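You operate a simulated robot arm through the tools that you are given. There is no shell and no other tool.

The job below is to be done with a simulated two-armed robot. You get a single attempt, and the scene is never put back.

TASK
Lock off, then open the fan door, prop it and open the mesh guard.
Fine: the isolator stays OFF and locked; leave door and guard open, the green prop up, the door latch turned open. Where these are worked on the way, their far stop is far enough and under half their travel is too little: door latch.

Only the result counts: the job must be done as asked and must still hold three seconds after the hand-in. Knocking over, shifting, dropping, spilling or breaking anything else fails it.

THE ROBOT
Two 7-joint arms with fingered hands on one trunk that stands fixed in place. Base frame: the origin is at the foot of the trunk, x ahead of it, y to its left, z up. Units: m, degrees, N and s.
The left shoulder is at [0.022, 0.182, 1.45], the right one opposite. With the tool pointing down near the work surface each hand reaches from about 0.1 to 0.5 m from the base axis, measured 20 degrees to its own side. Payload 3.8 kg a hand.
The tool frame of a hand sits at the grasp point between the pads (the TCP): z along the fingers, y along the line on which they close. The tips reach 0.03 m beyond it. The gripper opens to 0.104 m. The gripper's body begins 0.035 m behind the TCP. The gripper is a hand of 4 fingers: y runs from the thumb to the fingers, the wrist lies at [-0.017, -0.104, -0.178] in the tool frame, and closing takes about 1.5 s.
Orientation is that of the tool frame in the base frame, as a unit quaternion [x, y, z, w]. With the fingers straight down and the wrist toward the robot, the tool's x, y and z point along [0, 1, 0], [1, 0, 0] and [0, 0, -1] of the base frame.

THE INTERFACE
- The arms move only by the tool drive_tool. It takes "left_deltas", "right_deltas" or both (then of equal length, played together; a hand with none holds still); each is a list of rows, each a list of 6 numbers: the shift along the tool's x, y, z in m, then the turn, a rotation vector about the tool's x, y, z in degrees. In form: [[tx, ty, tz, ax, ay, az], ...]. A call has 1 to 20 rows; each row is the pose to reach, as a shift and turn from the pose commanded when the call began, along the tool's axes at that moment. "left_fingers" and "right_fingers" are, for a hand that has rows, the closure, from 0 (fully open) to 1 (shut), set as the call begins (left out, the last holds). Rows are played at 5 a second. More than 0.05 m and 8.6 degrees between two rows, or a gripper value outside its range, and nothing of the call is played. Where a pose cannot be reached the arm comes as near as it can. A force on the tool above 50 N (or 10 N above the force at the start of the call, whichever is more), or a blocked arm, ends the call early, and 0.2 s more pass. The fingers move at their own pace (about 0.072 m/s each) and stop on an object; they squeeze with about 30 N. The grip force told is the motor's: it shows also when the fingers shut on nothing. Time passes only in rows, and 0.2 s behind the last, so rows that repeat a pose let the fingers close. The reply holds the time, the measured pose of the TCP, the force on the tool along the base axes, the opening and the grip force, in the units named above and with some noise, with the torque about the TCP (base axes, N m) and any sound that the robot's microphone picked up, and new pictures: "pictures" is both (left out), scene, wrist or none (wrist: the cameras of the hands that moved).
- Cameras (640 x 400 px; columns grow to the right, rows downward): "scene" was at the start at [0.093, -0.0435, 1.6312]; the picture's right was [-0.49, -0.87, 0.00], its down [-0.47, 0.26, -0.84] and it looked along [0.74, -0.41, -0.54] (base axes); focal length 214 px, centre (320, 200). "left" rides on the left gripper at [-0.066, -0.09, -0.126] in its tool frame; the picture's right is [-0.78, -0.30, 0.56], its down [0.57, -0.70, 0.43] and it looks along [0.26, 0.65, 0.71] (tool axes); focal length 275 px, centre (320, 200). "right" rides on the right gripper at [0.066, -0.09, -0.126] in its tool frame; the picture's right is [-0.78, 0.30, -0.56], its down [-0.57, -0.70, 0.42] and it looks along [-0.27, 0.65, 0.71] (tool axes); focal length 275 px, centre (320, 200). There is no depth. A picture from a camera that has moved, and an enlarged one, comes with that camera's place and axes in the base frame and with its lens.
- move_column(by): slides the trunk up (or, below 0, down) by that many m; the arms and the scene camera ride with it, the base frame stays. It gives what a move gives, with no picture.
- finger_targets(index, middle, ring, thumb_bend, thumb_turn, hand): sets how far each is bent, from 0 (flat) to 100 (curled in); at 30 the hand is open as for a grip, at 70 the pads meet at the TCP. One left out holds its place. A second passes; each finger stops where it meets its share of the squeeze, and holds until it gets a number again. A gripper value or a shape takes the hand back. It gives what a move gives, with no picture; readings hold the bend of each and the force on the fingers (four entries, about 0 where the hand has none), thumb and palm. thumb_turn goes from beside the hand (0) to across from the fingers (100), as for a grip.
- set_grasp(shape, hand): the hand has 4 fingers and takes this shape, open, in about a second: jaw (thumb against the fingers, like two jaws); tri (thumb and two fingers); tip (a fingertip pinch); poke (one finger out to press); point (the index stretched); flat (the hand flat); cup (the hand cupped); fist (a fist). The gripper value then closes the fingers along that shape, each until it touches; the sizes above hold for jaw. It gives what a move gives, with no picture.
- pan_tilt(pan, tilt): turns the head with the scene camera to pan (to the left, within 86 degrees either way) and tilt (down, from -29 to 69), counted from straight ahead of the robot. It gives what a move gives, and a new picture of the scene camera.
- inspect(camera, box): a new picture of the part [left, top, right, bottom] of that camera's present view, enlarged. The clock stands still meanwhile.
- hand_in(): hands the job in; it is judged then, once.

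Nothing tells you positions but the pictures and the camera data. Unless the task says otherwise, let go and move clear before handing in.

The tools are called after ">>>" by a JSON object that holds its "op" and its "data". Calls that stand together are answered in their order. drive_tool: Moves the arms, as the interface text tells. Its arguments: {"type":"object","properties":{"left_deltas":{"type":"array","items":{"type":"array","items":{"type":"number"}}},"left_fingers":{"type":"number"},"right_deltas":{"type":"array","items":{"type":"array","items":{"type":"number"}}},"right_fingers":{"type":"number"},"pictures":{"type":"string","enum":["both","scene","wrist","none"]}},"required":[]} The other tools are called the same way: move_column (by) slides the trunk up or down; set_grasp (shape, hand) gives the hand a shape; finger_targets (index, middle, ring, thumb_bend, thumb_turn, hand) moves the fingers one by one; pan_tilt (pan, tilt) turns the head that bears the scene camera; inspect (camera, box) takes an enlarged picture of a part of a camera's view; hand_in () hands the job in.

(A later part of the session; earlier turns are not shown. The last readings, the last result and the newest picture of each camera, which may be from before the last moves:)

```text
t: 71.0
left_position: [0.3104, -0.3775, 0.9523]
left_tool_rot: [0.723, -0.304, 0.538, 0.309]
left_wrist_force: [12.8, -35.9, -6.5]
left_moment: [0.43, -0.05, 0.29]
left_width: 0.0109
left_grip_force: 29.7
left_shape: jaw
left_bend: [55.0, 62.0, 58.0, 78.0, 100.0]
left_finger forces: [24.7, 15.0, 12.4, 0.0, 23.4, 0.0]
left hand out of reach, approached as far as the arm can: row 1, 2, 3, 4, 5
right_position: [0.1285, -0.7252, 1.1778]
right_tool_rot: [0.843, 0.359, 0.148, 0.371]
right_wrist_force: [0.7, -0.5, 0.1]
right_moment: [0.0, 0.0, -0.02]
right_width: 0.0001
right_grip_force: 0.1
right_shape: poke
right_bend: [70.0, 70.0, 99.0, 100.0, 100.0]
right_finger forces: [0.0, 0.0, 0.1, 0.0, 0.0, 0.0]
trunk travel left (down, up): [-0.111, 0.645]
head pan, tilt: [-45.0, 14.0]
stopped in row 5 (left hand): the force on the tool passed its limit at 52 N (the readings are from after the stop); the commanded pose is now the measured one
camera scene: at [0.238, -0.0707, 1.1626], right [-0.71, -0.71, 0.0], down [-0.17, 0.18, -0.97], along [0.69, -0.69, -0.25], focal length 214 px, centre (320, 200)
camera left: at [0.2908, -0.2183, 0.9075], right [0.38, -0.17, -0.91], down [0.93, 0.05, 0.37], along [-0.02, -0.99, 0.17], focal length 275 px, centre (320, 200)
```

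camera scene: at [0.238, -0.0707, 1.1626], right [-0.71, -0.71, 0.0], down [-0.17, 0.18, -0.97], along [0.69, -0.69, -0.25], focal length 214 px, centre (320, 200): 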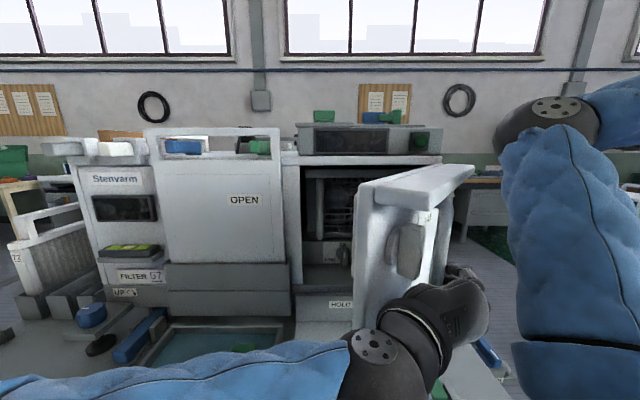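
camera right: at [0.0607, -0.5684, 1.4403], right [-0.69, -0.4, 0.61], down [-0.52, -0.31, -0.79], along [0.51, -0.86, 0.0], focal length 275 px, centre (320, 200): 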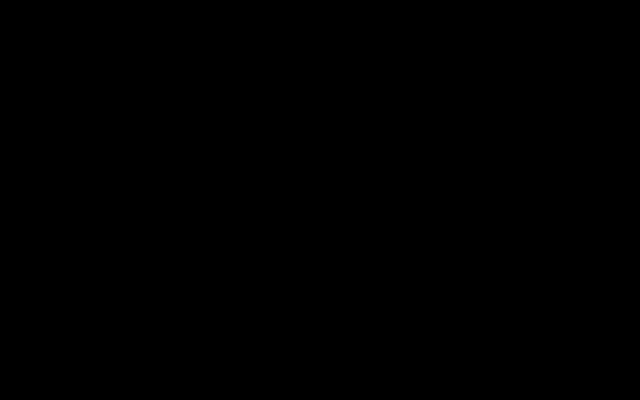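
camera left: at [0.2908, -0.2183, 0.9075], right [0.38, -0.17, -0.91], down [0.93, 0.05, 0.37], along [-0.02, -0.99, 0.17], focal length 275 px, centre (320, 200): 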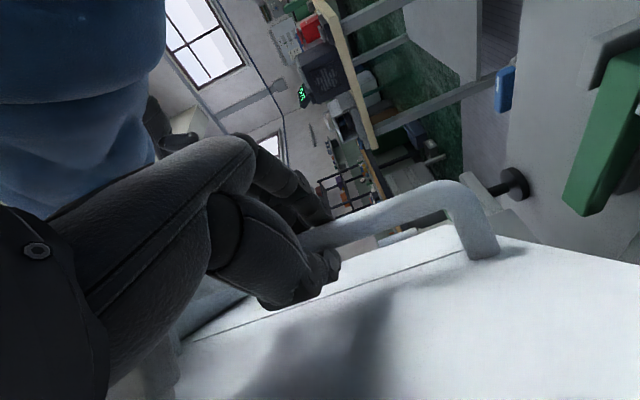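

The door is about 55° open and I can see the interior. I'll release the handle and see whether the door stays.

>>> {"op": "drive_tool", "data": {"left_deltas": [[0, 0, 0, 0, 0, 0], [0, 0, 0, 0, 0, 0], [0, 0, 0, 0, 0, 0], [0, 0, 0, 0, 0, 0], [0, 0, 0, 0, 0, 0]], "left_fingers": 0.0}}

>>> {"op": "inspect", "data": {"camera": "scene", "box": [280, 140, 500, 300]}}

```text
t: 72.2
left_position: [0.3053, -0.3733, 0.9557]
left_tool_rot: [0.72, -0.305, 0.538, 0.315]
left_wrist_force: [0.1, 0.5, -0.1]
left_moment: [0.0, -0.02, -0.02]
left_width: 0.1035
left_grip_force: 0.1
left_shape: jaw
left_bend: [30.0, 30.0, 30.0, 30.0, 97.0]
left_finger forces: [0.0, 0.0, 0.0, 0.0, 0.0, 0.0]
right_position: [0.1268, -0.721, 1.182]
right_tool_rot: [0.842, 0.359, 0.149, 0.373]
right_wrist_force: [-0.8, 0.6, -0.4]
right_moment: [0.01, 0.01, 0.01]
right_width: 0.0
right_grip_force: 0.1
right_shape: poke
right_bend: [70.0, 70.0, 99.0, 100.0, 100.0]
right_finger forces: [0.1, 0.1, 0.0, 0.0, 0.0, 0.0]
trunk travel left (down, up): [-0.111, 0.645]
head pan, tilt: [-45.0, 14.0]
camera scene: at [0.2361, -0.0663, 1.1633], right [-0.71, -0.71, 0.0], down [-0.17, 0.17, -0.97], along [0.69, -0.69, -0.24], focal length 214 px, centre (320, 200)
camera left: at [0.2862, -0.2144, 0.9095], right [0.37, -0.17, -0.91], down [0.93, 0.04, 0.37], along [-0.03, -0.98, 0.18], focal length 275 px, centre (320, 200)
```

scene: 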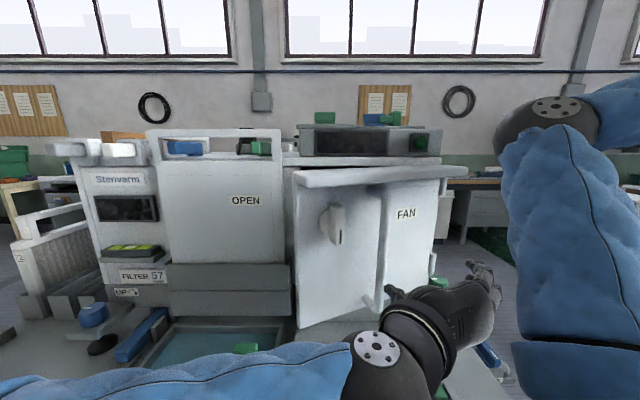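
left: 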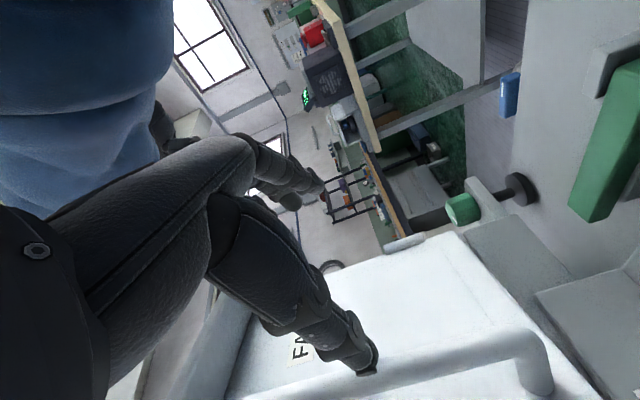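

```text
2.50 times, centred on (390, 220) of scene
camera zoom: at [0.2361, -0.0663, 1.1633], right [-0.71, -0.71, 0.0], down [-0.17, 0.17, -0.97], along [0.69, -0.69, -0.24], focal length 536 px, centre (145, 150)
```

zoom: 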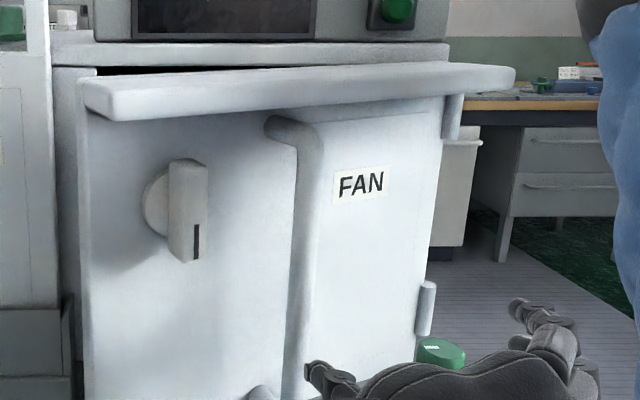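

The opening thumb pushed the door back to about 22°, where it rests. The right hand, pointing down from above behind the door's free edge, suits the big swing better. First I'll withdraw the left hand to the upper left.

>>> {"op": "drive_tool", "data": {"left_deltas": [[0, 0, -0.03, 0, 0, 0], [0.02, -0.03, -0.05, 0, 0, 0], [0.045, -0.065, -0.06, 0, 0, 0], [0.07, -0.1, -0.06, 0, 0, 0], [0.095, -0.135, -0.06, 0, 0, 0], [0.12, -0.17, -0.06, 0, 0, 0], [0.145, -0.205, -0.06, 0, 0, 0], [0.17, -0.24, -0.06, 0, 0, 0]], "pictures": "scene"}}

```text
t: 74.0
left_position: [0.4975, -0.1947, 1.1032]
left_tool_rot: [0.72, -0.306, 0.538, 0.314]
left_wrist_force: [-0.8, 0.2, -1.6]
left_moment: [-0.02, 0.03, 0.0]
left_width: 0.1036
left_grip_force: 0.1
left_shape: jaw
left_bend: [30.0, 30.0, 30.0, 30.0, 97.0]
left_finger forces: [0.0, 0.1, 0.0, 0.1, 0.1, 0.0]
right_position: [0.1267, -0.7212, 1.1803]
right_tool_rot: [0.842, 0.359, 0.149, 0.373]
right_wrist_force: [-0.7, 0.0, 0.0]
right_moment: [-0.03, -0.05, -0.02]
right_width: 0.0
right_grip_force: 0.0
right_shape: poke
right_bend: [70.0, 70.0, 99.0, 100.0, 100.0]
right_finger forces: [0.1, 0.0, 0.1, 0.1, 0.0, 0.0]
trunk travel left (down, up): [-0.111, 0.645]
head pan, tilt: [-45.0, 14.0]
camera scene: at [0.2362, -0.0661, 1.1632], right [-0.71, -0.71, 0.0], down [-0.17, 0.17, -0.97], along [0.69, -0.69, -0.24], focal length 214 px, centre (320, 200)
```

scene: 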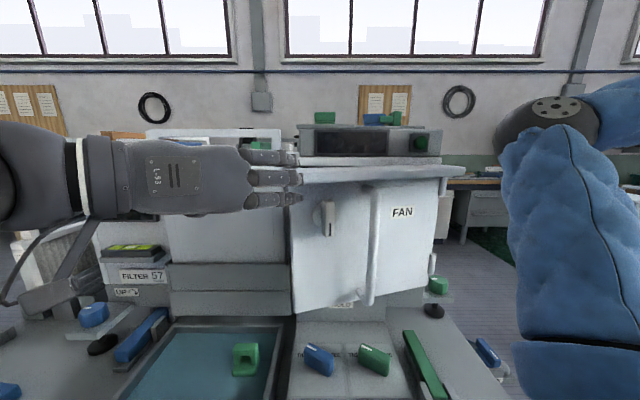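

>>> {"op": "move_column", "data": {"by": 0.24}}

>>> {"op": "pan_tilt", "data": {"pan": -45, "tilt": 25}}

```text
t: 76.5
left_position: [0.4977, -0.1966, 1.3439]
left_tool_rot: [0.72, -0.306, 0.538, 0.314]
left_wrist_force: [-0.1, 0.1, -0.1]
left_moment: [-0.02, 0.02, -0.03]
left_width: 0.104
left_grip_force: 0.0
left_shape: jaw
left_bend: [30.0, 30.0, 30.0, 30.0, 97.0]
left_finger forces: [0.0, 0.0, 0.1, 0.1, 0.0, 0.1]
right_position: [0.1257, -0.7216, 1.4202]
right_tool_rot: [0.843, 0.359, 0.148, 0.372]
right_wrist_force: [0.1, 0.7, -0.4]
right_moment: [-0.02, -0.02, -0.02]
right_width: 0.0
right_grip_force: 0.1
right_shape: poke
right_bend: [70.0, 70.0, 99.0, 100.0, 100.0]
right_finger forces: [0.1, 0.1, 0.0, 0.0, 0.0, 0.0]
trunk travel left (down, up): [-0.351, 0.405]
head pan, tilt: [-45.0, 14.0]
```

```text
t: 77.2
left_position: [0.4973, -0.1975, 1.3439]
left_tool_rot: [0.72, -0.306, 0.538, 0.315]
left_wrist_force: [-0.5, 0.3, 0.6]
left_moment: [0.03, 0.0, 0.0]
left_width: 0.1038
left_grip_force: 0.1
left_shape: jaw
left_bend: [30.0, 30.0, 30.0, 30.0, 97.0]
left_finger forces: [0.1, 0.0, 0.0, 0.1, 0.1, 0.0]
right_position: [0.1263, -0.7228, 1.4205]
right_tool_rot: [0.842, 0.359, 0.149, 0.373]
right_wrist_force: [-0.7, 0.4, 1.4]
right_moment: [-0.02, 0.03, 0.03]
right_width: 0.0003
right_grip_force: 0.1
right_shape: poke
right_bend: [70.0, 70.0, 99.0, 100.0, 100.0]
right_finger forces: [0.1, 0.1, 0.0, 0.0, 0.1, 0.0]
trunk travel left (down, up): [-0.351, 0.405]
head pan, tilt: [-45.0, 25.0]
camera scene: at [0.1215, -0.0654, 1.3934], right [-0.71, -0.71, 0.0], down [-0.3, 0.3, -0.91], along [0.64, -0.64, -0.42], focal length 214 px, centre (320, 200)
```

scene: 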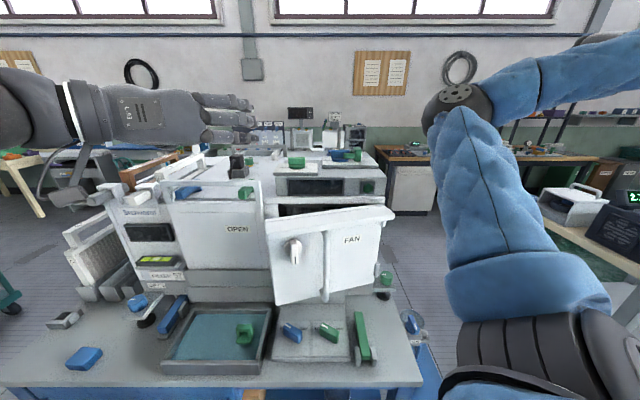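

>>> {"op": "inspect", "data": {"camera": "scene", "box": [250, 170, 410, 310]}}

>>> {"op": "inspect", "data": {"camera": "right", "box": [0, 0, 640, 400]}}

```text
2.86 times, centred on (330, 240) of scene
camera zoom: at [0.1215, -0.0654, 1.3934], right [-0.71, -0.71, 0.0], down [-0.3, 0.3, -0.91], along [0.64, -0.64, -0.42], focal length 613 px, centre (291, 86)
```

zoom: 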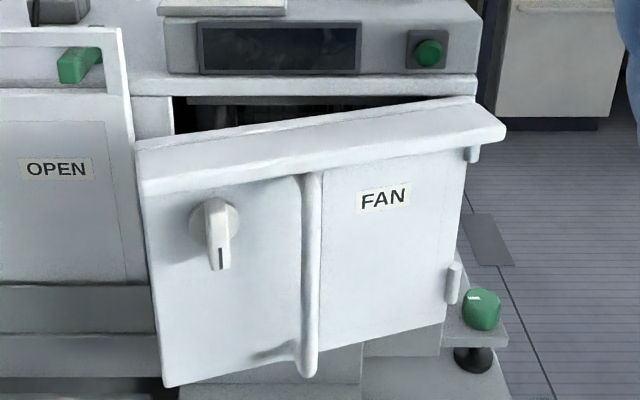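

```text
1.00 times, centred on (320, 200) of right (not enlarged: the box is as wide or as high as the picture)
camera zoom: at [0.0633, -0.5677, 1.4385], right [-0.68, -0.4, 0.61], down [-0.53, -0.31, -0.79], along [0.51, -0.86, 0.0], focal length 275 px, centre (320, 200)
```

zoom: 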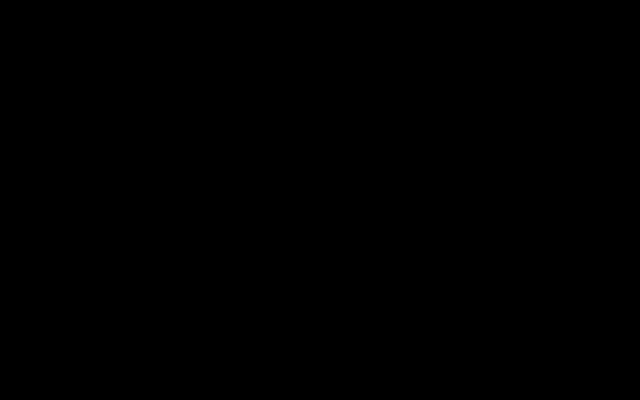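

The door is resting at about 15°. I'll move the left hand out to the left. Then I'll bring the right hand across, pointing down, to above the gap behind the door's free edge.

>>> {"op": "drive_tool", "data": {"left_deltas": [[0.0, -0.03, -0.01, 0, 0, 0], [0.0, -0.06, -0.02, 0, 0, 0], [0.0, -0.09, -0.03, 0, 0, 0], [0.0, -0.12, -0.04, 0, 0, 0], [0.0, -0.15, -0.05, 0, 0, 0], [0.0, -0.18, -0.06, 0, 0, 0], [0.0, -0.2, -0.06, 0, 0, 0]], "right_deltas": [[0.038, 0, 0, 6.8, 0, 0], [0.076, 0, 0, 13.6, 0, 0], [0.114, 0, 0, 20.4, 0, 0], [0.152, 0, 0, 27.2, 0, 0], [0.19, 0, 0, 34, 0, 0], [0.228, 0, 0, 40.8, 0, 0], [0.266, 0, 0, 47.6, 0, 0]]}}

```text
t: 78.8
left_position: [0.6187, -0.0259, 1.3338]
left_tool_rot: [0.719, -0.307, 0.538, 0.315]
left_wrist_force: [0.5, -0.2, -0.5]
left_moment: [0.0, -0.02, -0.02]
left_width: 0.1038
left_grip_force: 0.1
left_shape: jaw
left_bend: [30.0, 30.0, 30.0, 30.0, 97.0]
left_finger forces: [0.0, 0.0, 0.0, 0.1, 0.0, 0.0]
right_position: [0.3109, -0.531, 1.4192]
right_tool_rot: [0.922, 0.388, -0.009, 0.0]
right_wrist_force: [-0.7, -0.8, -0.5]
right_moment: [0.02, 0.02, 0.01]
right_width: 0.0002
right_grip_force: 0.1
right_shape: poke
right_bend: [70.0, 70.0, 99.0, 100.0, 100.0]
right_finger forces: [0.0, 0.0, 0.0, 0.1, 0.0, 0.1]
trunk travel left (down, up): [-0.351, 0.405]
head pan, tilt: [-45.0, 25.0]
camera scene: at [0.1225, -0.0649, 1.3932], right [-0.71, -0.71, 0.0], down [-0.3, 0.3, -0.91], along [0.64, -0.64, -0.42], focal length 214 px, centre (320, 200)
camera right: at [0.2965, -0.4201, 1.5432], right [-0.32, -0.76, 0.57], down [-0.91, 0.08, -0.41], along [0.27, -0.65, -0.71], focal length 275 px, centre (320, 200)
camera left: at [0.5997, 0.1336, 1.2874], right [0.37, -0.17, -0.91], down [0.93, 0.04, 0.37], along [-0.03, -0.98, 0.18], focal length 275 px, centre (320, 200)
```

scene: 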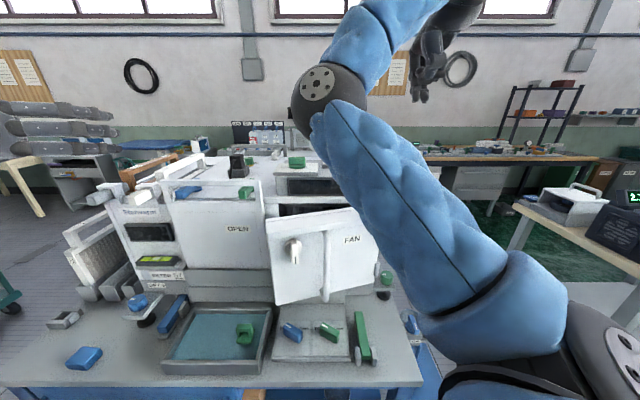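
right: 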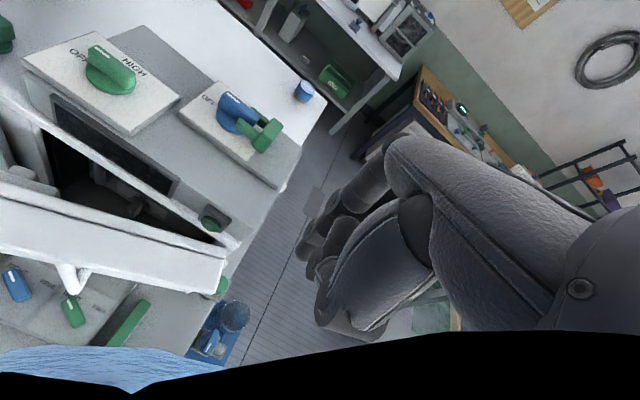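
left: 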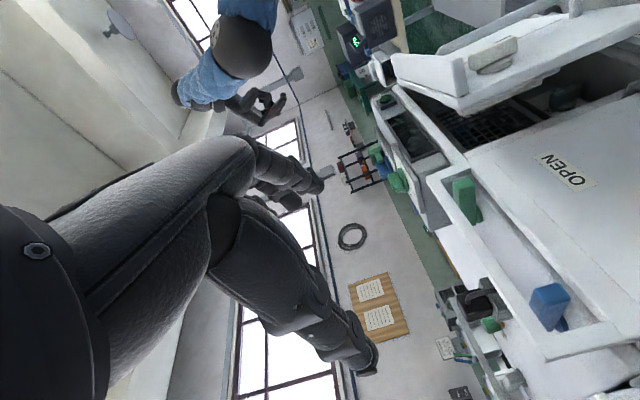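

>>> {"op": "drive_tool", "data": {"right_deltas": [[0.04, 0.005, 0, 0, 0, 0], [0.08, 0.01, 0, 0, 0, 0.3], [0.12, 0.015, 0, 0, 0, 0.6], [0.16, 0.02, 0, 0, 0, 0.6], [0.2, 0.025, 0, 0, 0, 0.6], [0.24, 0.03, 0, 0, 0, 0.6], [0.276, 0.035, 0, 0, 0, 0.6], [0.276, 0.035, 0, 0, 0, 0.6]]}}

>>> {"op": "inspect", "data": {"camera": "right", "box": [0, 100, 420, 400]}}

```text
t: 80.6
left_position: [0.6174, -0.0267, 1.335]
left_tool_rot: [0.72, -0.306, 0.538, 0.315]
left_wrist_force: [-0.1, 0.0, 0.1]
left_moment: [0.01, -0.01, 0.04]
left_width: 0.1036
left_grip_force: 0.0
left_shape: jaw
left_bend: [30.0, 30.0, 30.0, 30.0, 97.0]
left_finger forces: [0.1, 0.1, 0.0, 0.0, 0.0, 0.0]
right_position: [0.5287, -0.358, 1.4139]
right_tool_rot: [0.924, 0.383, -0.008, 0.001]
right_wrist_force: [0.4, 0.7, -0.2]
right_moment: [0.04, 0.02, 0.0]
right_width: 0.0
right_grip_force: 0.1
right_shape: poke
right_bend: [70.0, 70.0, 99.0, 100.0, 100.0]
right_finger forces: [0.0, 0.0, 0.0, 0.0, 0.0, 0.0]
trunk travel left (down, up): [-0.351, 0.405]
head pan, tilt: [-45.0, 25.0]
camera scene: at [0.1213, -0.0655, 1.3934], right [-0.71, -0.71, 0.0], down [-0.3, 0.3, -0.91], along [0.64, -0.64, -0.42], focal length 214 px, centre (320, 200)
camera right: at [0.5137, -0.2463, 1.5384], right [-0.33, -0.75, 0.57], down [-0.91, 0.09, -0.41], along [0.26, -0.65, -0.71], focal length 275 px, centre (320, 200)
```

scene: 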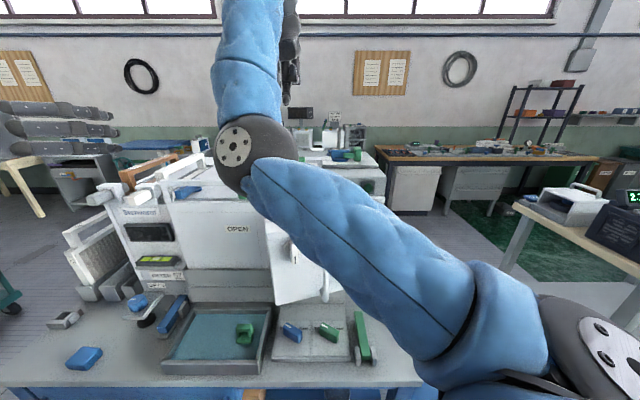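
right: 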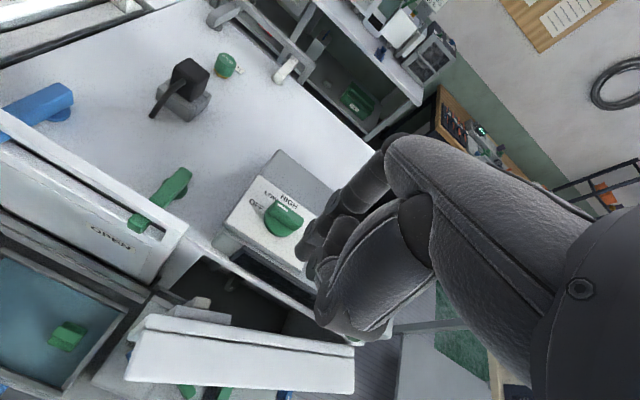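

```text
1.33 times, centred on (210, 250) of right
camera zoom: at [0.5137, -0.2463, 1.5384], right [-0.33, -0.75, 0.57], down [-0.91, 0.09, -0.41], along [0.26, -0.65, -0.71], focal length 367 px, centre (467, 133)
```

zoom: 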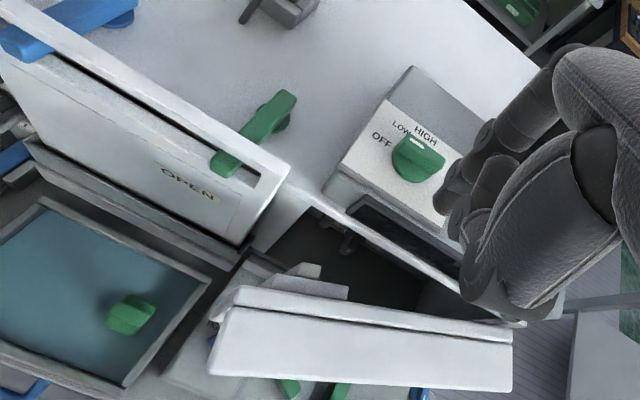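

The gap behind the door's free edge is about 7 cm wide. I'll lower the right hand's two extended fingers into it just behind the hood's rear edge.

>>> {"op": "drive_tool", "data": {"right_deltas": [[0.0, 0.006, 0.045, 0, 0, 0], [0.0, 0.012, 0.09, 0, 0, 0], [0.0, 0.012, 0.135, 0, 0, 0], [0.0, 0.012, 0.18, 0, 0, 0], [0.0, 0.012, 0.225, 0, 0, 0]]}}

>>> {"op": "inspect", "data": {"camera": "right", "box": [150, 150, 420, 400]}}

>>> {"op": "inspect", "data": {"camera": "left", "box": [300, 0, 640, 220]}}

```text
t: 81.8
left_position: [0.6174, -0.0259, 1.334]
left_tool_rot: [0.72, -0.305, 0.539, 0.314]
left_wrist_force: [-0.4, -0.2, 0.1]
left_moment: [0.02, 0.0, -0.01]
left_width: 0.1039
left_grip_force: 0.0
left_shape: jaw
left_bend: [30.0, 30.0, 30.0, 30.0, 97.0]
left_finger forces: [0.1, 0.0, 0.0, 0.1, 0.0, 0.0]
right_position: [0.5345, -0.3684, 1.1889]
right_tool_rot: [0.923, 0.384, -0.009, 0.002]
right_wrist_force: [0.5, 0.2, -0.2]
right_moment: [-0.04, 0.02, -0.01]
right_width: 0.0001
right_grip_force: 0.2
right_shape: poke
right_bend: [70.0, 70.0, 99.0, 100.0, 100.0]
right_finger forces: [0.0, 0.1, 0.0, 0.0, 0.1, 0.0]
trunk travel left (down, up): [-0.351, 0.405]
head pan, tilt: [-45.0, 25.0]
camera scene: at [0.1221, -0.0654, 1.3933], right [-0.71, -0.71, 0.0], down [-0.3, 0.3, -0.91], along [0.64, -0.64, -0.42], focal length 214 px, centre (320, 200)
camera right: at [0.5193, -0.2581, 1.3125], right [-0.33, -0.75, 0.57], down [-0.91, 0.09, -0.41], along [0.26, -0.65, -0.71], focal length 275 px, centre (320, 200)
```

scene: 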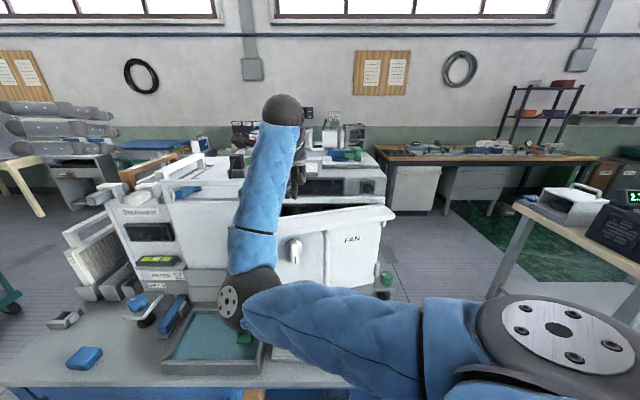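
right: 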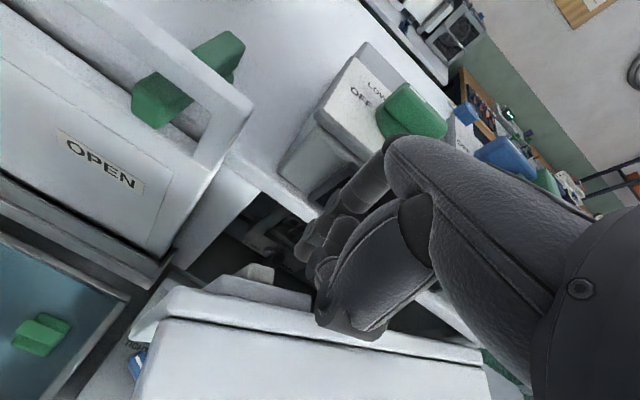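

```text
1.60 times, centred on (285, 275) of right
camera zoom: at [0.5193, -0.2581, 1.3125], right [-0.33, -0.75, 0.57], down [-0.91, 0.09, -0.41], along [0.26, -0.65, -0.71], focal length 440 px, centre (376, 80)
```

zoom: 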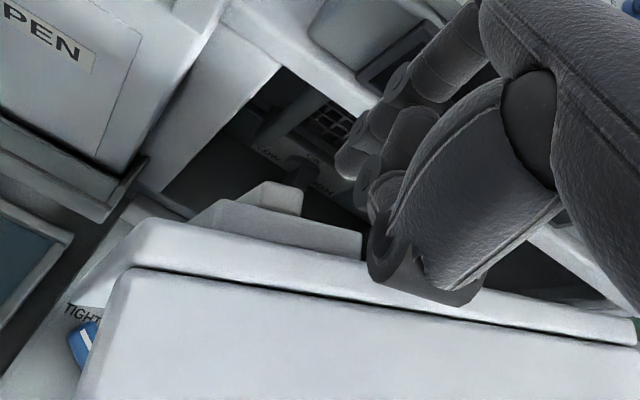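

```text
1.82 times, centred on (470, 110) of left
camera zoom: at [0.599, 0.133, 1.2879], right [0.37, -0.17, -0.91], down [0.93, 0.04, 0.37], along [-0.03, -0.98, 0.18], focal length 500 px, centre (47, 364)
```

zoom: 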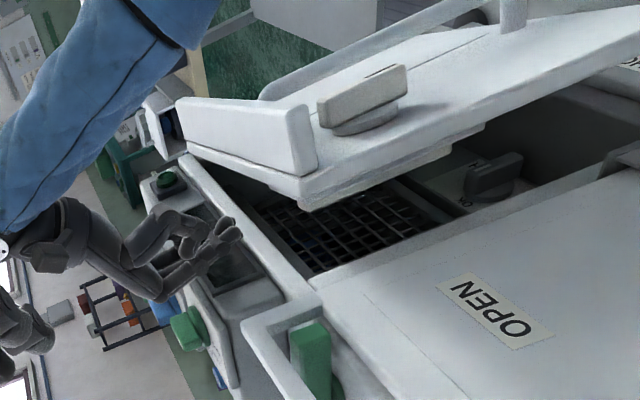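

>>> {"op": "drive_tool", "data": {"right_deltas": [[0.0, 0.0, 0.03, 0, 0, 0], [0.0, 0.0, 0.06, 0, 0, 0], [0.0, 0.0, 0.09, 0, 0, 0], [0.0, 0.0, 0.09, 0, 0, 0]]}}

>>> {"op": "inspect", "data": {"camera": "left", "box": [300, 0, 640, 220]}}

>>> {"op": "inspect", "data": {"camera": "right", "box": [150, 150, 420, 400]}}

```text
t: 82.6
left_position: [0.6194, -0.0268, 1.3335]
left_tool_rot: [0.721, -0.306, 0.537, 0.314]
left_wrist_force: [0.0, -0.5, -0.8]
left_moment: [0.0, 0.01, 0.02]
left_width: 0.1039
left_grip_force: 0.1
left_shape: jaw
left_bend: [30.0, 30.0, 30.0, 30.0, 97.0]
left_finger forces: [0.0, 0.1, 0.1, 0.1, 0.1, 0.0]
right_position: [0.5369, -0.3722, 1.1229]
right_tool_rot: [0.924, 0.382, 0.003, 0.016]
right_wrist_force: [0.6, 0.4, -0.4]
right_moment: [0.03, 0.0, 0.0]
right_width: 0.0
right_grip_force: 0.1
right_shape: poke
right_bend: [70.0, 70.0, 99.0, 100.0, 100.0]
right_finger forces: [0.0, 0.0, 0.0, 0.1, 0.1, 0.0]
trunk travel left (down, up): [-0.351, 0.405]
head pan, tilt: [-45.0, 25.0]
stopped in row 3 (right hand): the force on the tool passed its limit at 61 N (the readings are from after the stop); the commanded pose is now the measured one
camera scene: at [0.1228, -0.066, 1.3929], right [-0.71, -0.71, 0.0], down [-0.3, 0.3, -0.91], along [0.64, -0.64, -0.42], focal length 214 px, centre (320, 200)
camera right: at [0.5186, -0.2594, 1.245], right [-0.35, -0.74, 0.57], down [-0.89, 0.08, -0.44], along [0.28, -0.67, -0.69], focal length 275 px, centre (320, 200)
```

scene: 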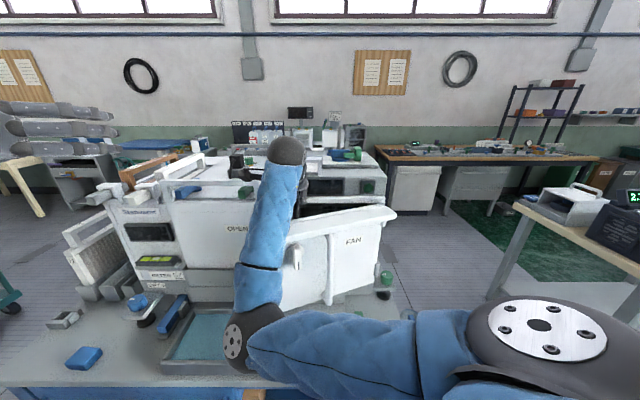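
right: 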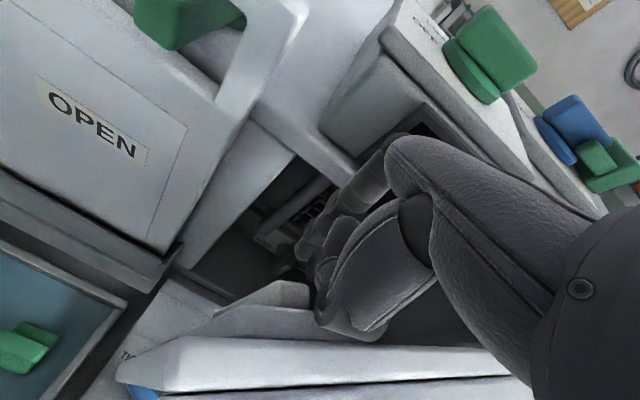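

```text
1.82 times, centred on (470, 110) of left
camera zoom: at [0.5997, 0.1325, 1.287], right [0.37, -0.17, -0.91], down [0.93, 0.04, 0.37], along [-0.03, -0.98, 0.18], focal length 500 px, centre (47, 364)
```

zoom: 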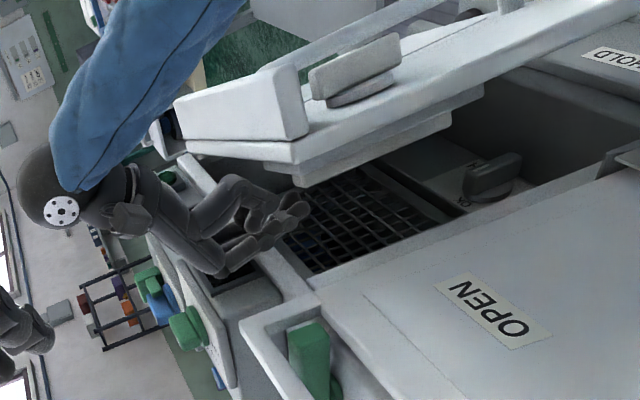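

```text
1.60 times, centred on (285, 275) of right
camera zoom: at [0.5186, -0.2594, 1.245], right [-0.35, -0.74, 0.57], down [-0.89, 0.08, -0.44], along [0.28, -0.67, -0.69], focal length 440 px, centre (376, 80)
```

zoom: 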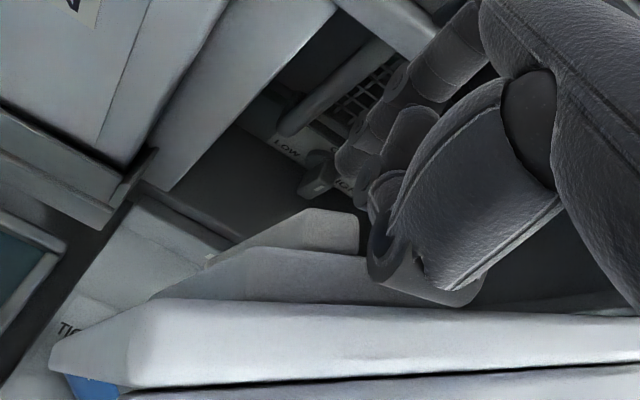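

The fingertips are now about 3 cm below the top edge on the inner side of the door. The downward push met something, but the force is gone now. I'll sweep along the arc to pull the door open.

>>> {"op": "drive_tool", "data": {"right_deltas": [[-0.0047, -0.0269, 0, 0, 0, 0], [-0.0138, -0.0576, 0, 0, 0, 0], [-0.0266, -0.0869, 0, 0, 0, 0], [-0.0428, -0.1145, 0, 0, 0, 0], [-0.0593, -0.1364, 0, 0, 0, 0], [-0.0593, -0.1364, 0, 0, 0, 0]]}}

>>> {"op": "inspect", "data": {"camera": "left", "box": [200, 0, 640, 280]}}

```text
t: 84.0
left_position: [0.617, -0.027, 1.3345]
left_tool_rot: [0.72, -0.306, 0.539, 0.314]
left_wrist_force: [-0.2, 1.3, -0.2]
left_moment: [0.01, 0.02, 0.0]
left_width: 0.1037
left_grip_force: 0.2
left_shape: jaw
left_bend: [30.0, 30.0, 30.0, 30.0, 97.0]
left_finger forces: [0.0, 0.1, 0.1, 0.1, 0.0, 0.1]
right_position: [0.426, -0.346, 1.0971]
right_tool_rot: [0.924, 0.382, 0.003, 0.018]
right_wrist_force: [0.2, 0.6, -0.4]
right_moment: [0.05, -0.02, -0.01]
right_width: 0.0
right_grip_force: 0.0
right_shape: poke
right_bend: [70.0, 70.0, 99.0, 100.0, 100.0]
right_finger forces: [0.0, 0.1, 0.0, 0.1, 0.0, 0.1]
right hand out of reach, approached as far as the arm can: row 3, 4, 5, 6
trunk travel left (down, up): [-0.351, 0.405]
head pan, tilt: [-45.0, 25.0]
camera scene: at [0.1221, -0.0652, 1.3933], right [-0.71, -0.71, 0.0], down [-0.3, 0.3, -0.91], along [0.64, -0.64, -0.42], focal length 214 px, centre (320, 200)
camera right: at [0.4064, -0.2336, 1.2191], right [-0.35, -0.74, 0.57], down [-0.89, 0.08, -0.44], along [0.28, -0.67, -0.69], focal length 275 px, centre (320, 200)
```

scene: 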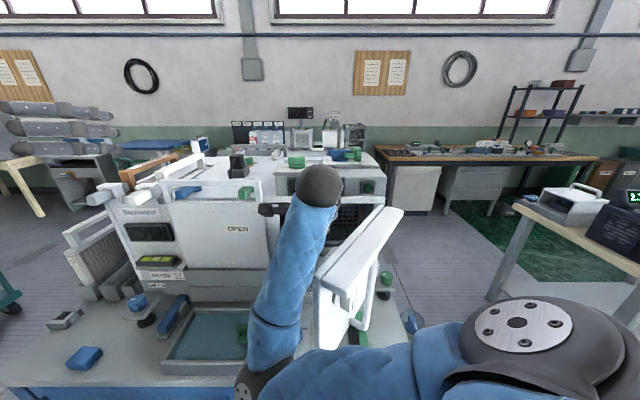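
right: 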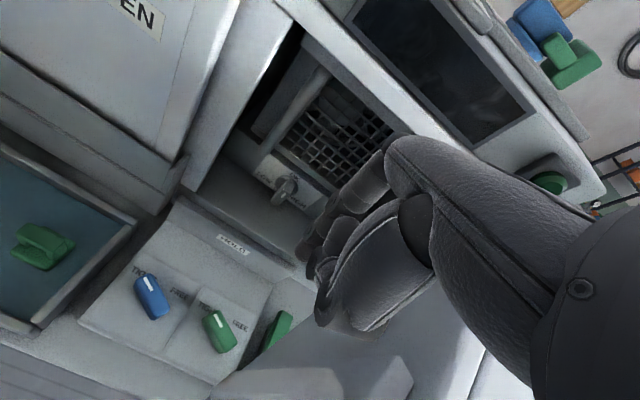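

```text
1.43 times, centred on (420, 140) of left
camera zoom: at [0.599, 0.1331, 1.2877], right [0.37, -0.17, -0.91], down [0.93, 0.04, 0.37], along [-0.03, -0.98, 0.18], focal length 393 px, centre (177, 286)
```

zoom: 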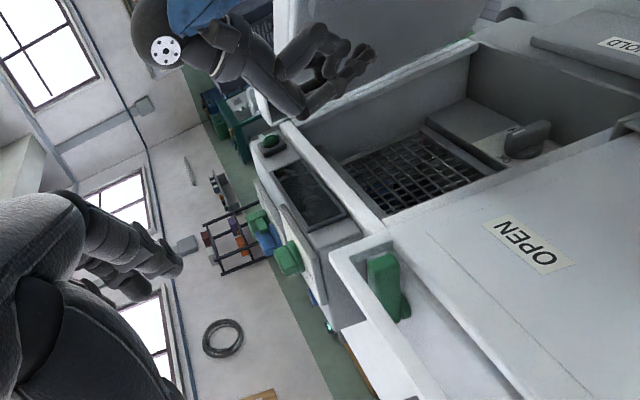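

>>> {"op": "inspect", "data": {"camera": "scene", "box": [250, 170, 450, 370]}}

>>> {"op": "inspect", "data": {"camera": "right", "box": [180, 0, 520, 300]}}

```text
2.00 times, centred on (350, 270) of scene
camera zoom: at [0.1221, -0.0652, 1.3933], right [-0.71, -0.71, 0.0], down [-0.3, 0.3, -0.91], along [0.64, -0.64, -0.42], focal length 429 px, centre (260, 60)
```

zoom: 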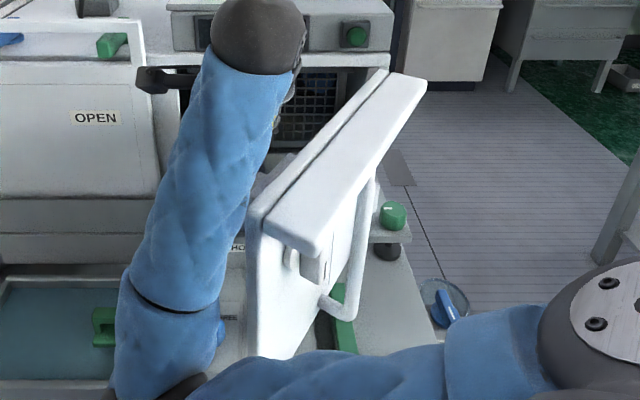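

```text
1.33 times, centred on (350, 150) of right
camera zoom: at [0.4064, -0.2336, 1.2191], right [-0.35, -0.74, 0.57], down [-0.89, 0.08, -0.44], along [0.28, -0.67, -0.69], focal length 367 px, centre (280, 267)
```

zoom: 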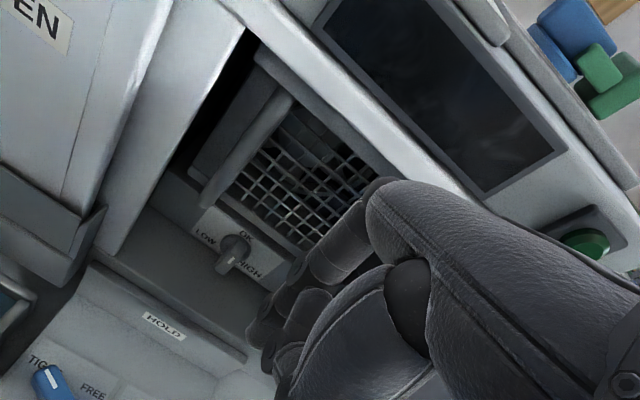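

The door is now about 56° open and I can see the mesh guard and a LOW/OK/HIGH dial inside. I'll sweep the right hand right to push the door past 90°.

>>> {"op": "drive_tool", "data": {"right_deltas": [[-0.035, -0.005, 0, 0, 0, 0], [-0.07, -0.01, 0, 0, 0, 0], [-0.105, -0.015, 0, 0, 0, 0], [-0.135, -0.02, 0, 0, 0, 0], [-0.16, -0.025, 0, 0, 0, 0], [-0.16, -0.025, 0, 0, 0, 0]]}}

>>> {"op": "inspect", "data": {"camera": "scene", "box": [250, 170, 450, 370]}}

```text
t: 85.4
left_position: [0.6177, -0.0265, 1.3336]
left_tool_rot: [0.72, -0.305, 0.538, 0.315]
left_wrist_force: [0.1, -0.5, 0.8]
left_moment: [-0.01, -0.04, 0.01]
left_width: 0.1039
left_grip_force: 0.1
left_shape: jaw
left_bend: [30.0, 30.0, 30.0, 30.0, 97.0]
left_finger forces: [0.0, 0.0, 0.0, 0.0, 0.1, 0.1]
right_position: [0.3218, -0.4659, 1.1163]
right_tool_rot: [0.924, 0.382, 0.003, 0.016]
right_wrist_force: [0.1, -0.1, -0.6]
right_moment: [-0.01, 0.0, -0.02]
right_width: 0.0
right_grip_force: 0.1
right_shape: poke
right_bend: [70.0, 70.0, 99.0, 100.0, 100.0]
right_finger forces: [0.0, 0.0, 0.0, 0.0, 0.0, 0.0]
right hand out of reach, approached as far as the arm can: row 2, 3, 4, 5, 6
trunk travel left (down, up): [-0.351, 0.405]
head pan, tilt: [-45.0, 25.0]
camera scene: at [0.1219, -0.0649, 1.3933], right [-0.71, -0.71, 0.0], down [-0.3, 0.3, -0.91], along [0.64, -0.64, -0.42], focal length 214 px, centre (320, 200)
camera right: at [0.3031, -0.3537, 1.2381], right [-0.35, -0.74, 0.57], down [-0.89, 0.08, -0.44], along [0.28, -0.67, -0.69], focal length 275 px, centre (320, 200)
```

scene: 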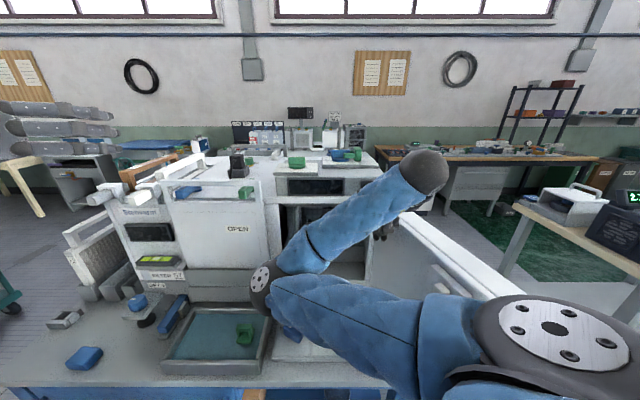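
right: 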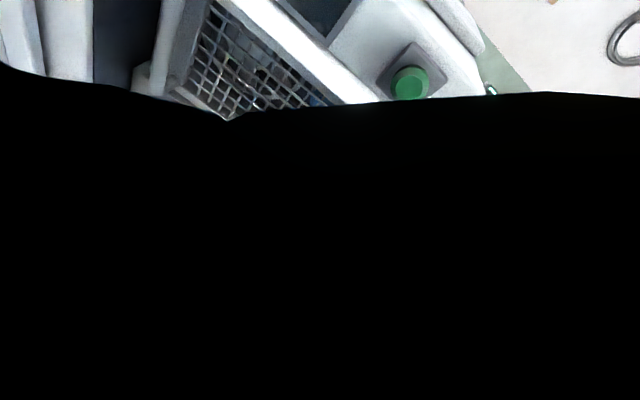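

```text
2.00 times, centred on (350, 270) of scene
camera zoom: at [0.1219, -0.0649, 1.3933], right [-0.71, -0.71, 0.0], down [-0.3, 0.3, -0.91], along [0.64, -0.64, -0.42], focal length 429 px, centre (260, 60)
```

zoom: 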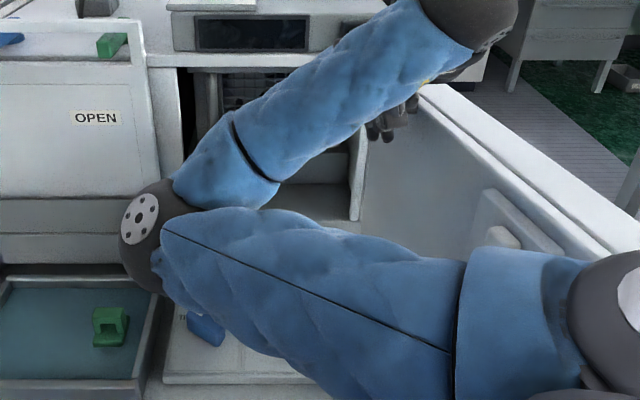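

The door swung to about 105° and is resting there. I'll lift the right hand straight up and out to the right, then check that the door stays put.

>>> {"op": "drive_tool", "data": {"right_deltas": [[0, 0, -0.045, 0, 0, 0], [0, 0, -0.09, 0, 0, 0], [0, 0, -0.135, 0, 0, 0], [0, 0.01, -0.18, 0, 0, 0], [0, 0.02, -0.225, 0, 0, 0], [0, 0.03, -0.27, 0, 0, 0], [0, 0.04, -0.31, 0, 0, 0], [-0.04, 0.04, -0.33, 0, 0, 0], [-0.085, 0.04, -0.33, 0, 0, 0], [-0.13, 0.04, -0.33, 0, 0, 0], [-0.175, 0.04, -0.33, 0, 0, 0], [-0.22, 0.04, -0.33, 0, 0, 0]]}}

>>> {"op": "inspect", "data": {"camera": "scene", "box": [250, 170, 450, 370]}}

```text
t: 88.0
left_position: [0.6171, -0.0271, 1.3355]
left_tool_rot: [0.72, -0.306, 0.538, 0.313]
left_wrist_force: [-0.5, 0.1, -0.2]
left_moment: [-0.02, 0.03, 0.08]
left_width: 0.1037
left_grip_force: 0.0
left_shape: jaw
left_bend: [30.0, 30.0, 30.0, 30.0, 97.0]
left_finger forces: [0.0, 0.1, 0.0, 0.0, 0.0, 0.0]
right_position: [0.1872, -0.6403, 1.4465]
right_tool_rot: [0.924, 0.382, 0.004, 0.016]
right_wrist_force: [0.4, -0.7, 0.0]
right_moment: [0.03, 0.0, -0.01]
right_width: 0.0
right_grip_force: 0.0
right_shape: poke
right_bend: [70.0, 70.0, 99.0, 100.0, 100.0]
right_finger forces: [0.1, 0.1, 0.0, 0.0, 0.1, 0.0]
trunk travel left (down, up): [-0.351, 0.405]
head pan, tilt: [-45.0, 25.0]
camera scene: at [0.1204, -0.0665, 1.3934], right [-0.71, -0.71, 0.0], down [-0.3, 0.3, -0.91], along [0.64, -0.64, -0.42], focal length 214 px, centre (320, 200)
camera right: at [0.1684, -0.5282, 1.5689], right [-0.35, -0.74, 0.57], down [-0.89, 0.08, -0.45], along [0.29, -0.66, -0.69], focal length 275 px, centre (320, 200)
```

scene: 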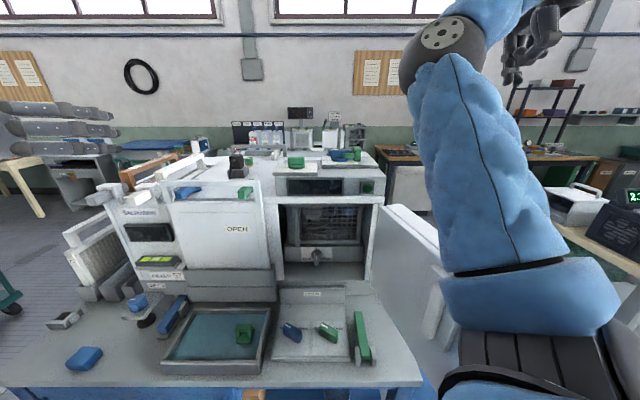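
right: 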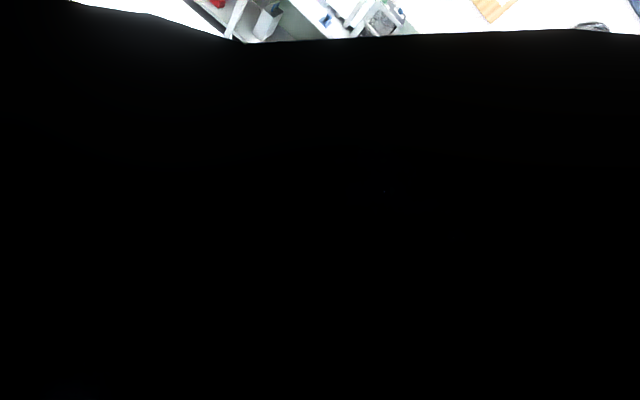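

```text
2.00 times, centred on (350, 270) of scene
camera zoom: at [0.1204, -0.0665, 1.3934], right [-0.71, -0.71, 0.0], down [-0.3, 0.3, -0.91], along [0.64, -0.64, -0.42], focal length 429 px, centre (260, 60)
```

zoom: 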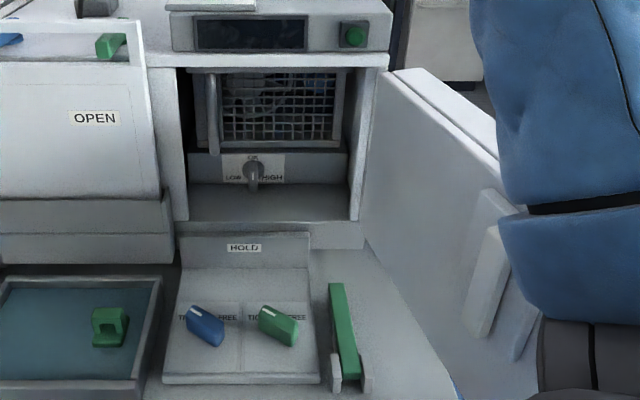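

The door holds at about 105°. Inside is the mesh guard, with a vertical pull bar on its left, plus a LOW/OK/HIGH dial. I'll look closely at the prop and guard before going on.

>>> {"op": "inspect", "data": {"camera": "scene", "box": [340, 290, 400, 370]}}

>>> {"op": "inspect", "data": {"camera": "scene", "box": [270, 190, 400, 290]}}

>>> {"op": "inspect", "data": {"camera": "left", "box": [300, 0, 640, 280]}}

```text
5.00 times, centred on (370, 330) of scene
camera zoom: at [0.1204, -0.0665, 1.3934], right [-0.71, -0.71, 0.0], down [-0.3, 0.3, -0.91], along [0.64, -0.64, -0.42], focal length 1072 px, centre (70, -450)
```

zoom: 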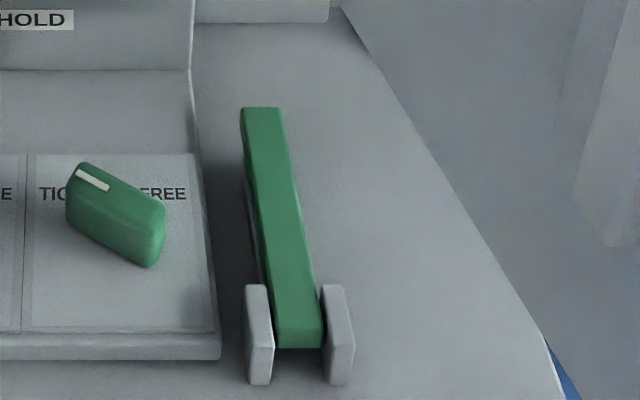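

```text
4.00 times, centred on (335, 240) of scene
camera zoom: at [0.1204, -0.0665, 1.3934], right [-0.71, -0.71, 0.0], down [-0.3, 0.3, -0.91], along [0.64, -0.64, -0.42], focal length 858 px, centre (260, 40)
```

zoom: 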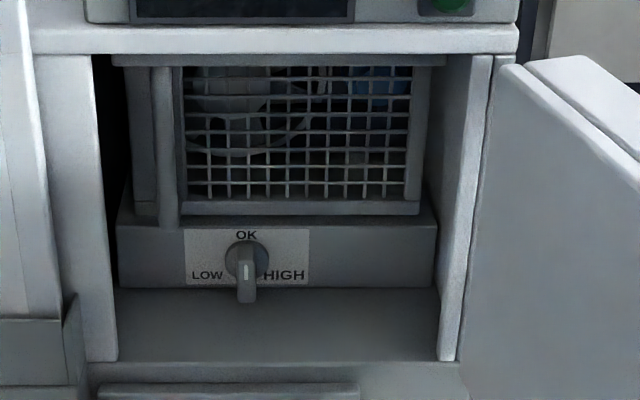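

```text
1.43 times, centred on (470, 140) of left
camera zoom: at [0.5974, 0.132, 1.2888], right [0.37, -0.17, -0.91], down [0.93, 0.04, 0.37], along [-0.03, -0.98, 0.18], focal length 393 px, centre (106, 286)
```

zoom: 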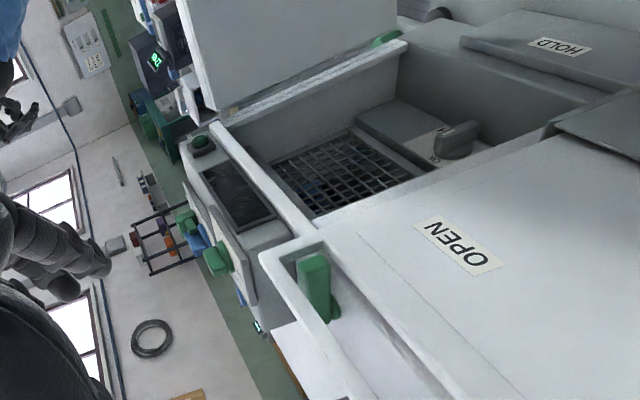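

The prop is a roughly 15 cm bar at r≈0.09, pivoting near f≈0.49, with the bench top at z≈0.71. It needs pinching across its width and swinging up. I'll bring the right hand above it and test rotating the wrist by 90° for that pinch.

>>> {"op": "drive_tool", "data": {"right_deltas": [[0.04, -0.005, 0.0, 0, 0, 0], [0.08, -0.01, 0.01, 0, 0, 0], [0.12, -0.015, 0.03, 0, 0, 0], [0.16, -0.02, 0.05, 0, 0, 0], [0.2, -0.025, 0.07, 0, 0, 0], [0.23, -0.03, 0.09, 0, 0, 0], [0.23, -0.03, 0.09, 0, 0, 8], [0.23, -0.03, 0.09, 0, 0, 16], [0.23, -0.03, 0.09, 0, 0, 24], [0.23, -0.03, 0.09, 0, 0, 32], [0.23, -0.03, 0.09, 0, 0, 40], [0.23, -0.03, 0.09, 0, 0, 48], [0.23, -0.03, 0.09, 0, 0, 56], [0.23, -0.03, 0.09, 0, 0, 64], [0.23, -0.03, 0.09, 0, 0, 72], [0.23, -0.03, 0.09, 0, 0, 80], [0.23, -0.03, 0.09, 0, 0, 88], [0.23, -0.03, 0.09, 0, 0, 88]]}}

```text
t: 91.8
left_position: [0.6183, -0.0267, 1.3339]
left_tool_rot: [0.72, -0.306, 0.537, 0.315]
left_wrist_force: [-0.6, -0.2, -0.8]
left_moment: [-0.02, 0.01, 0.01]
left_width: 0.1036
left_grip_force: 0.0
left_shape: jaw
left_bend: [30.0, 30.0, 30.0, 30.0, 97.0]
left_finger forces: [0.0, 0.0, 0.0, 0.1, 0.1, 0.0]
right_position: [0.3324, -0.4603, 1.3534]
right_tool_rot: [0.93, -0.368, 0.015, 0.01]
right_wrist_force: [-1.0, 0.4, 0.3]
right_moment: [0.0, 0.0, 0.01]
right_width: 0.0
right_grip_force: 0.1
right_shape: poke
right_bend: [70.0, 70.0, 99.0, 100.0, 100.0]
right_finger forces: [0.0, 0.0, 0.1, 0.0, 0.0, 0.0]
trunk travel left (down, up): [-0.351, 0.405]
head pan, tilt: [-45.0, 25.0]
camera scene: at [0.1216, -0.0654, 1.3933], right [-0.71, -0.71, 0.0], down [-0.3, 0.3, -0.91], along [0.64, -0.64, -0.42], focal length 214 px, centre (320, 200)
camera right: at [0.44, -0.4367, 1.4803], right [-0.78, 0.33, 0.53], down [0.07, 0.89, -0.45], along [-0.62, -0.31, -0.72], focal length 275 px, centre (320, 200)
```

scene: 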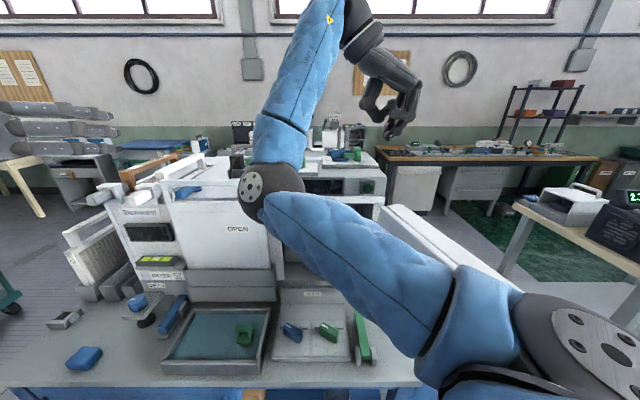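
right: 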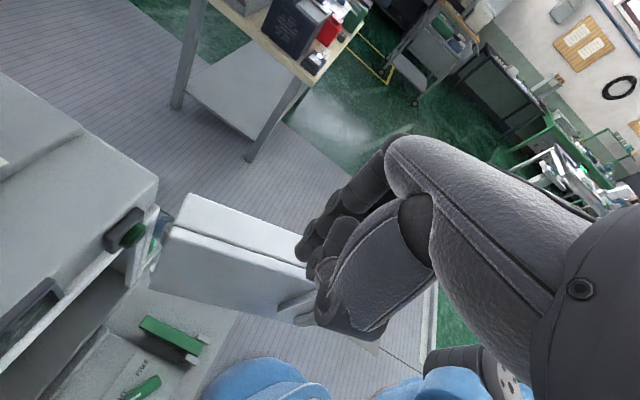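

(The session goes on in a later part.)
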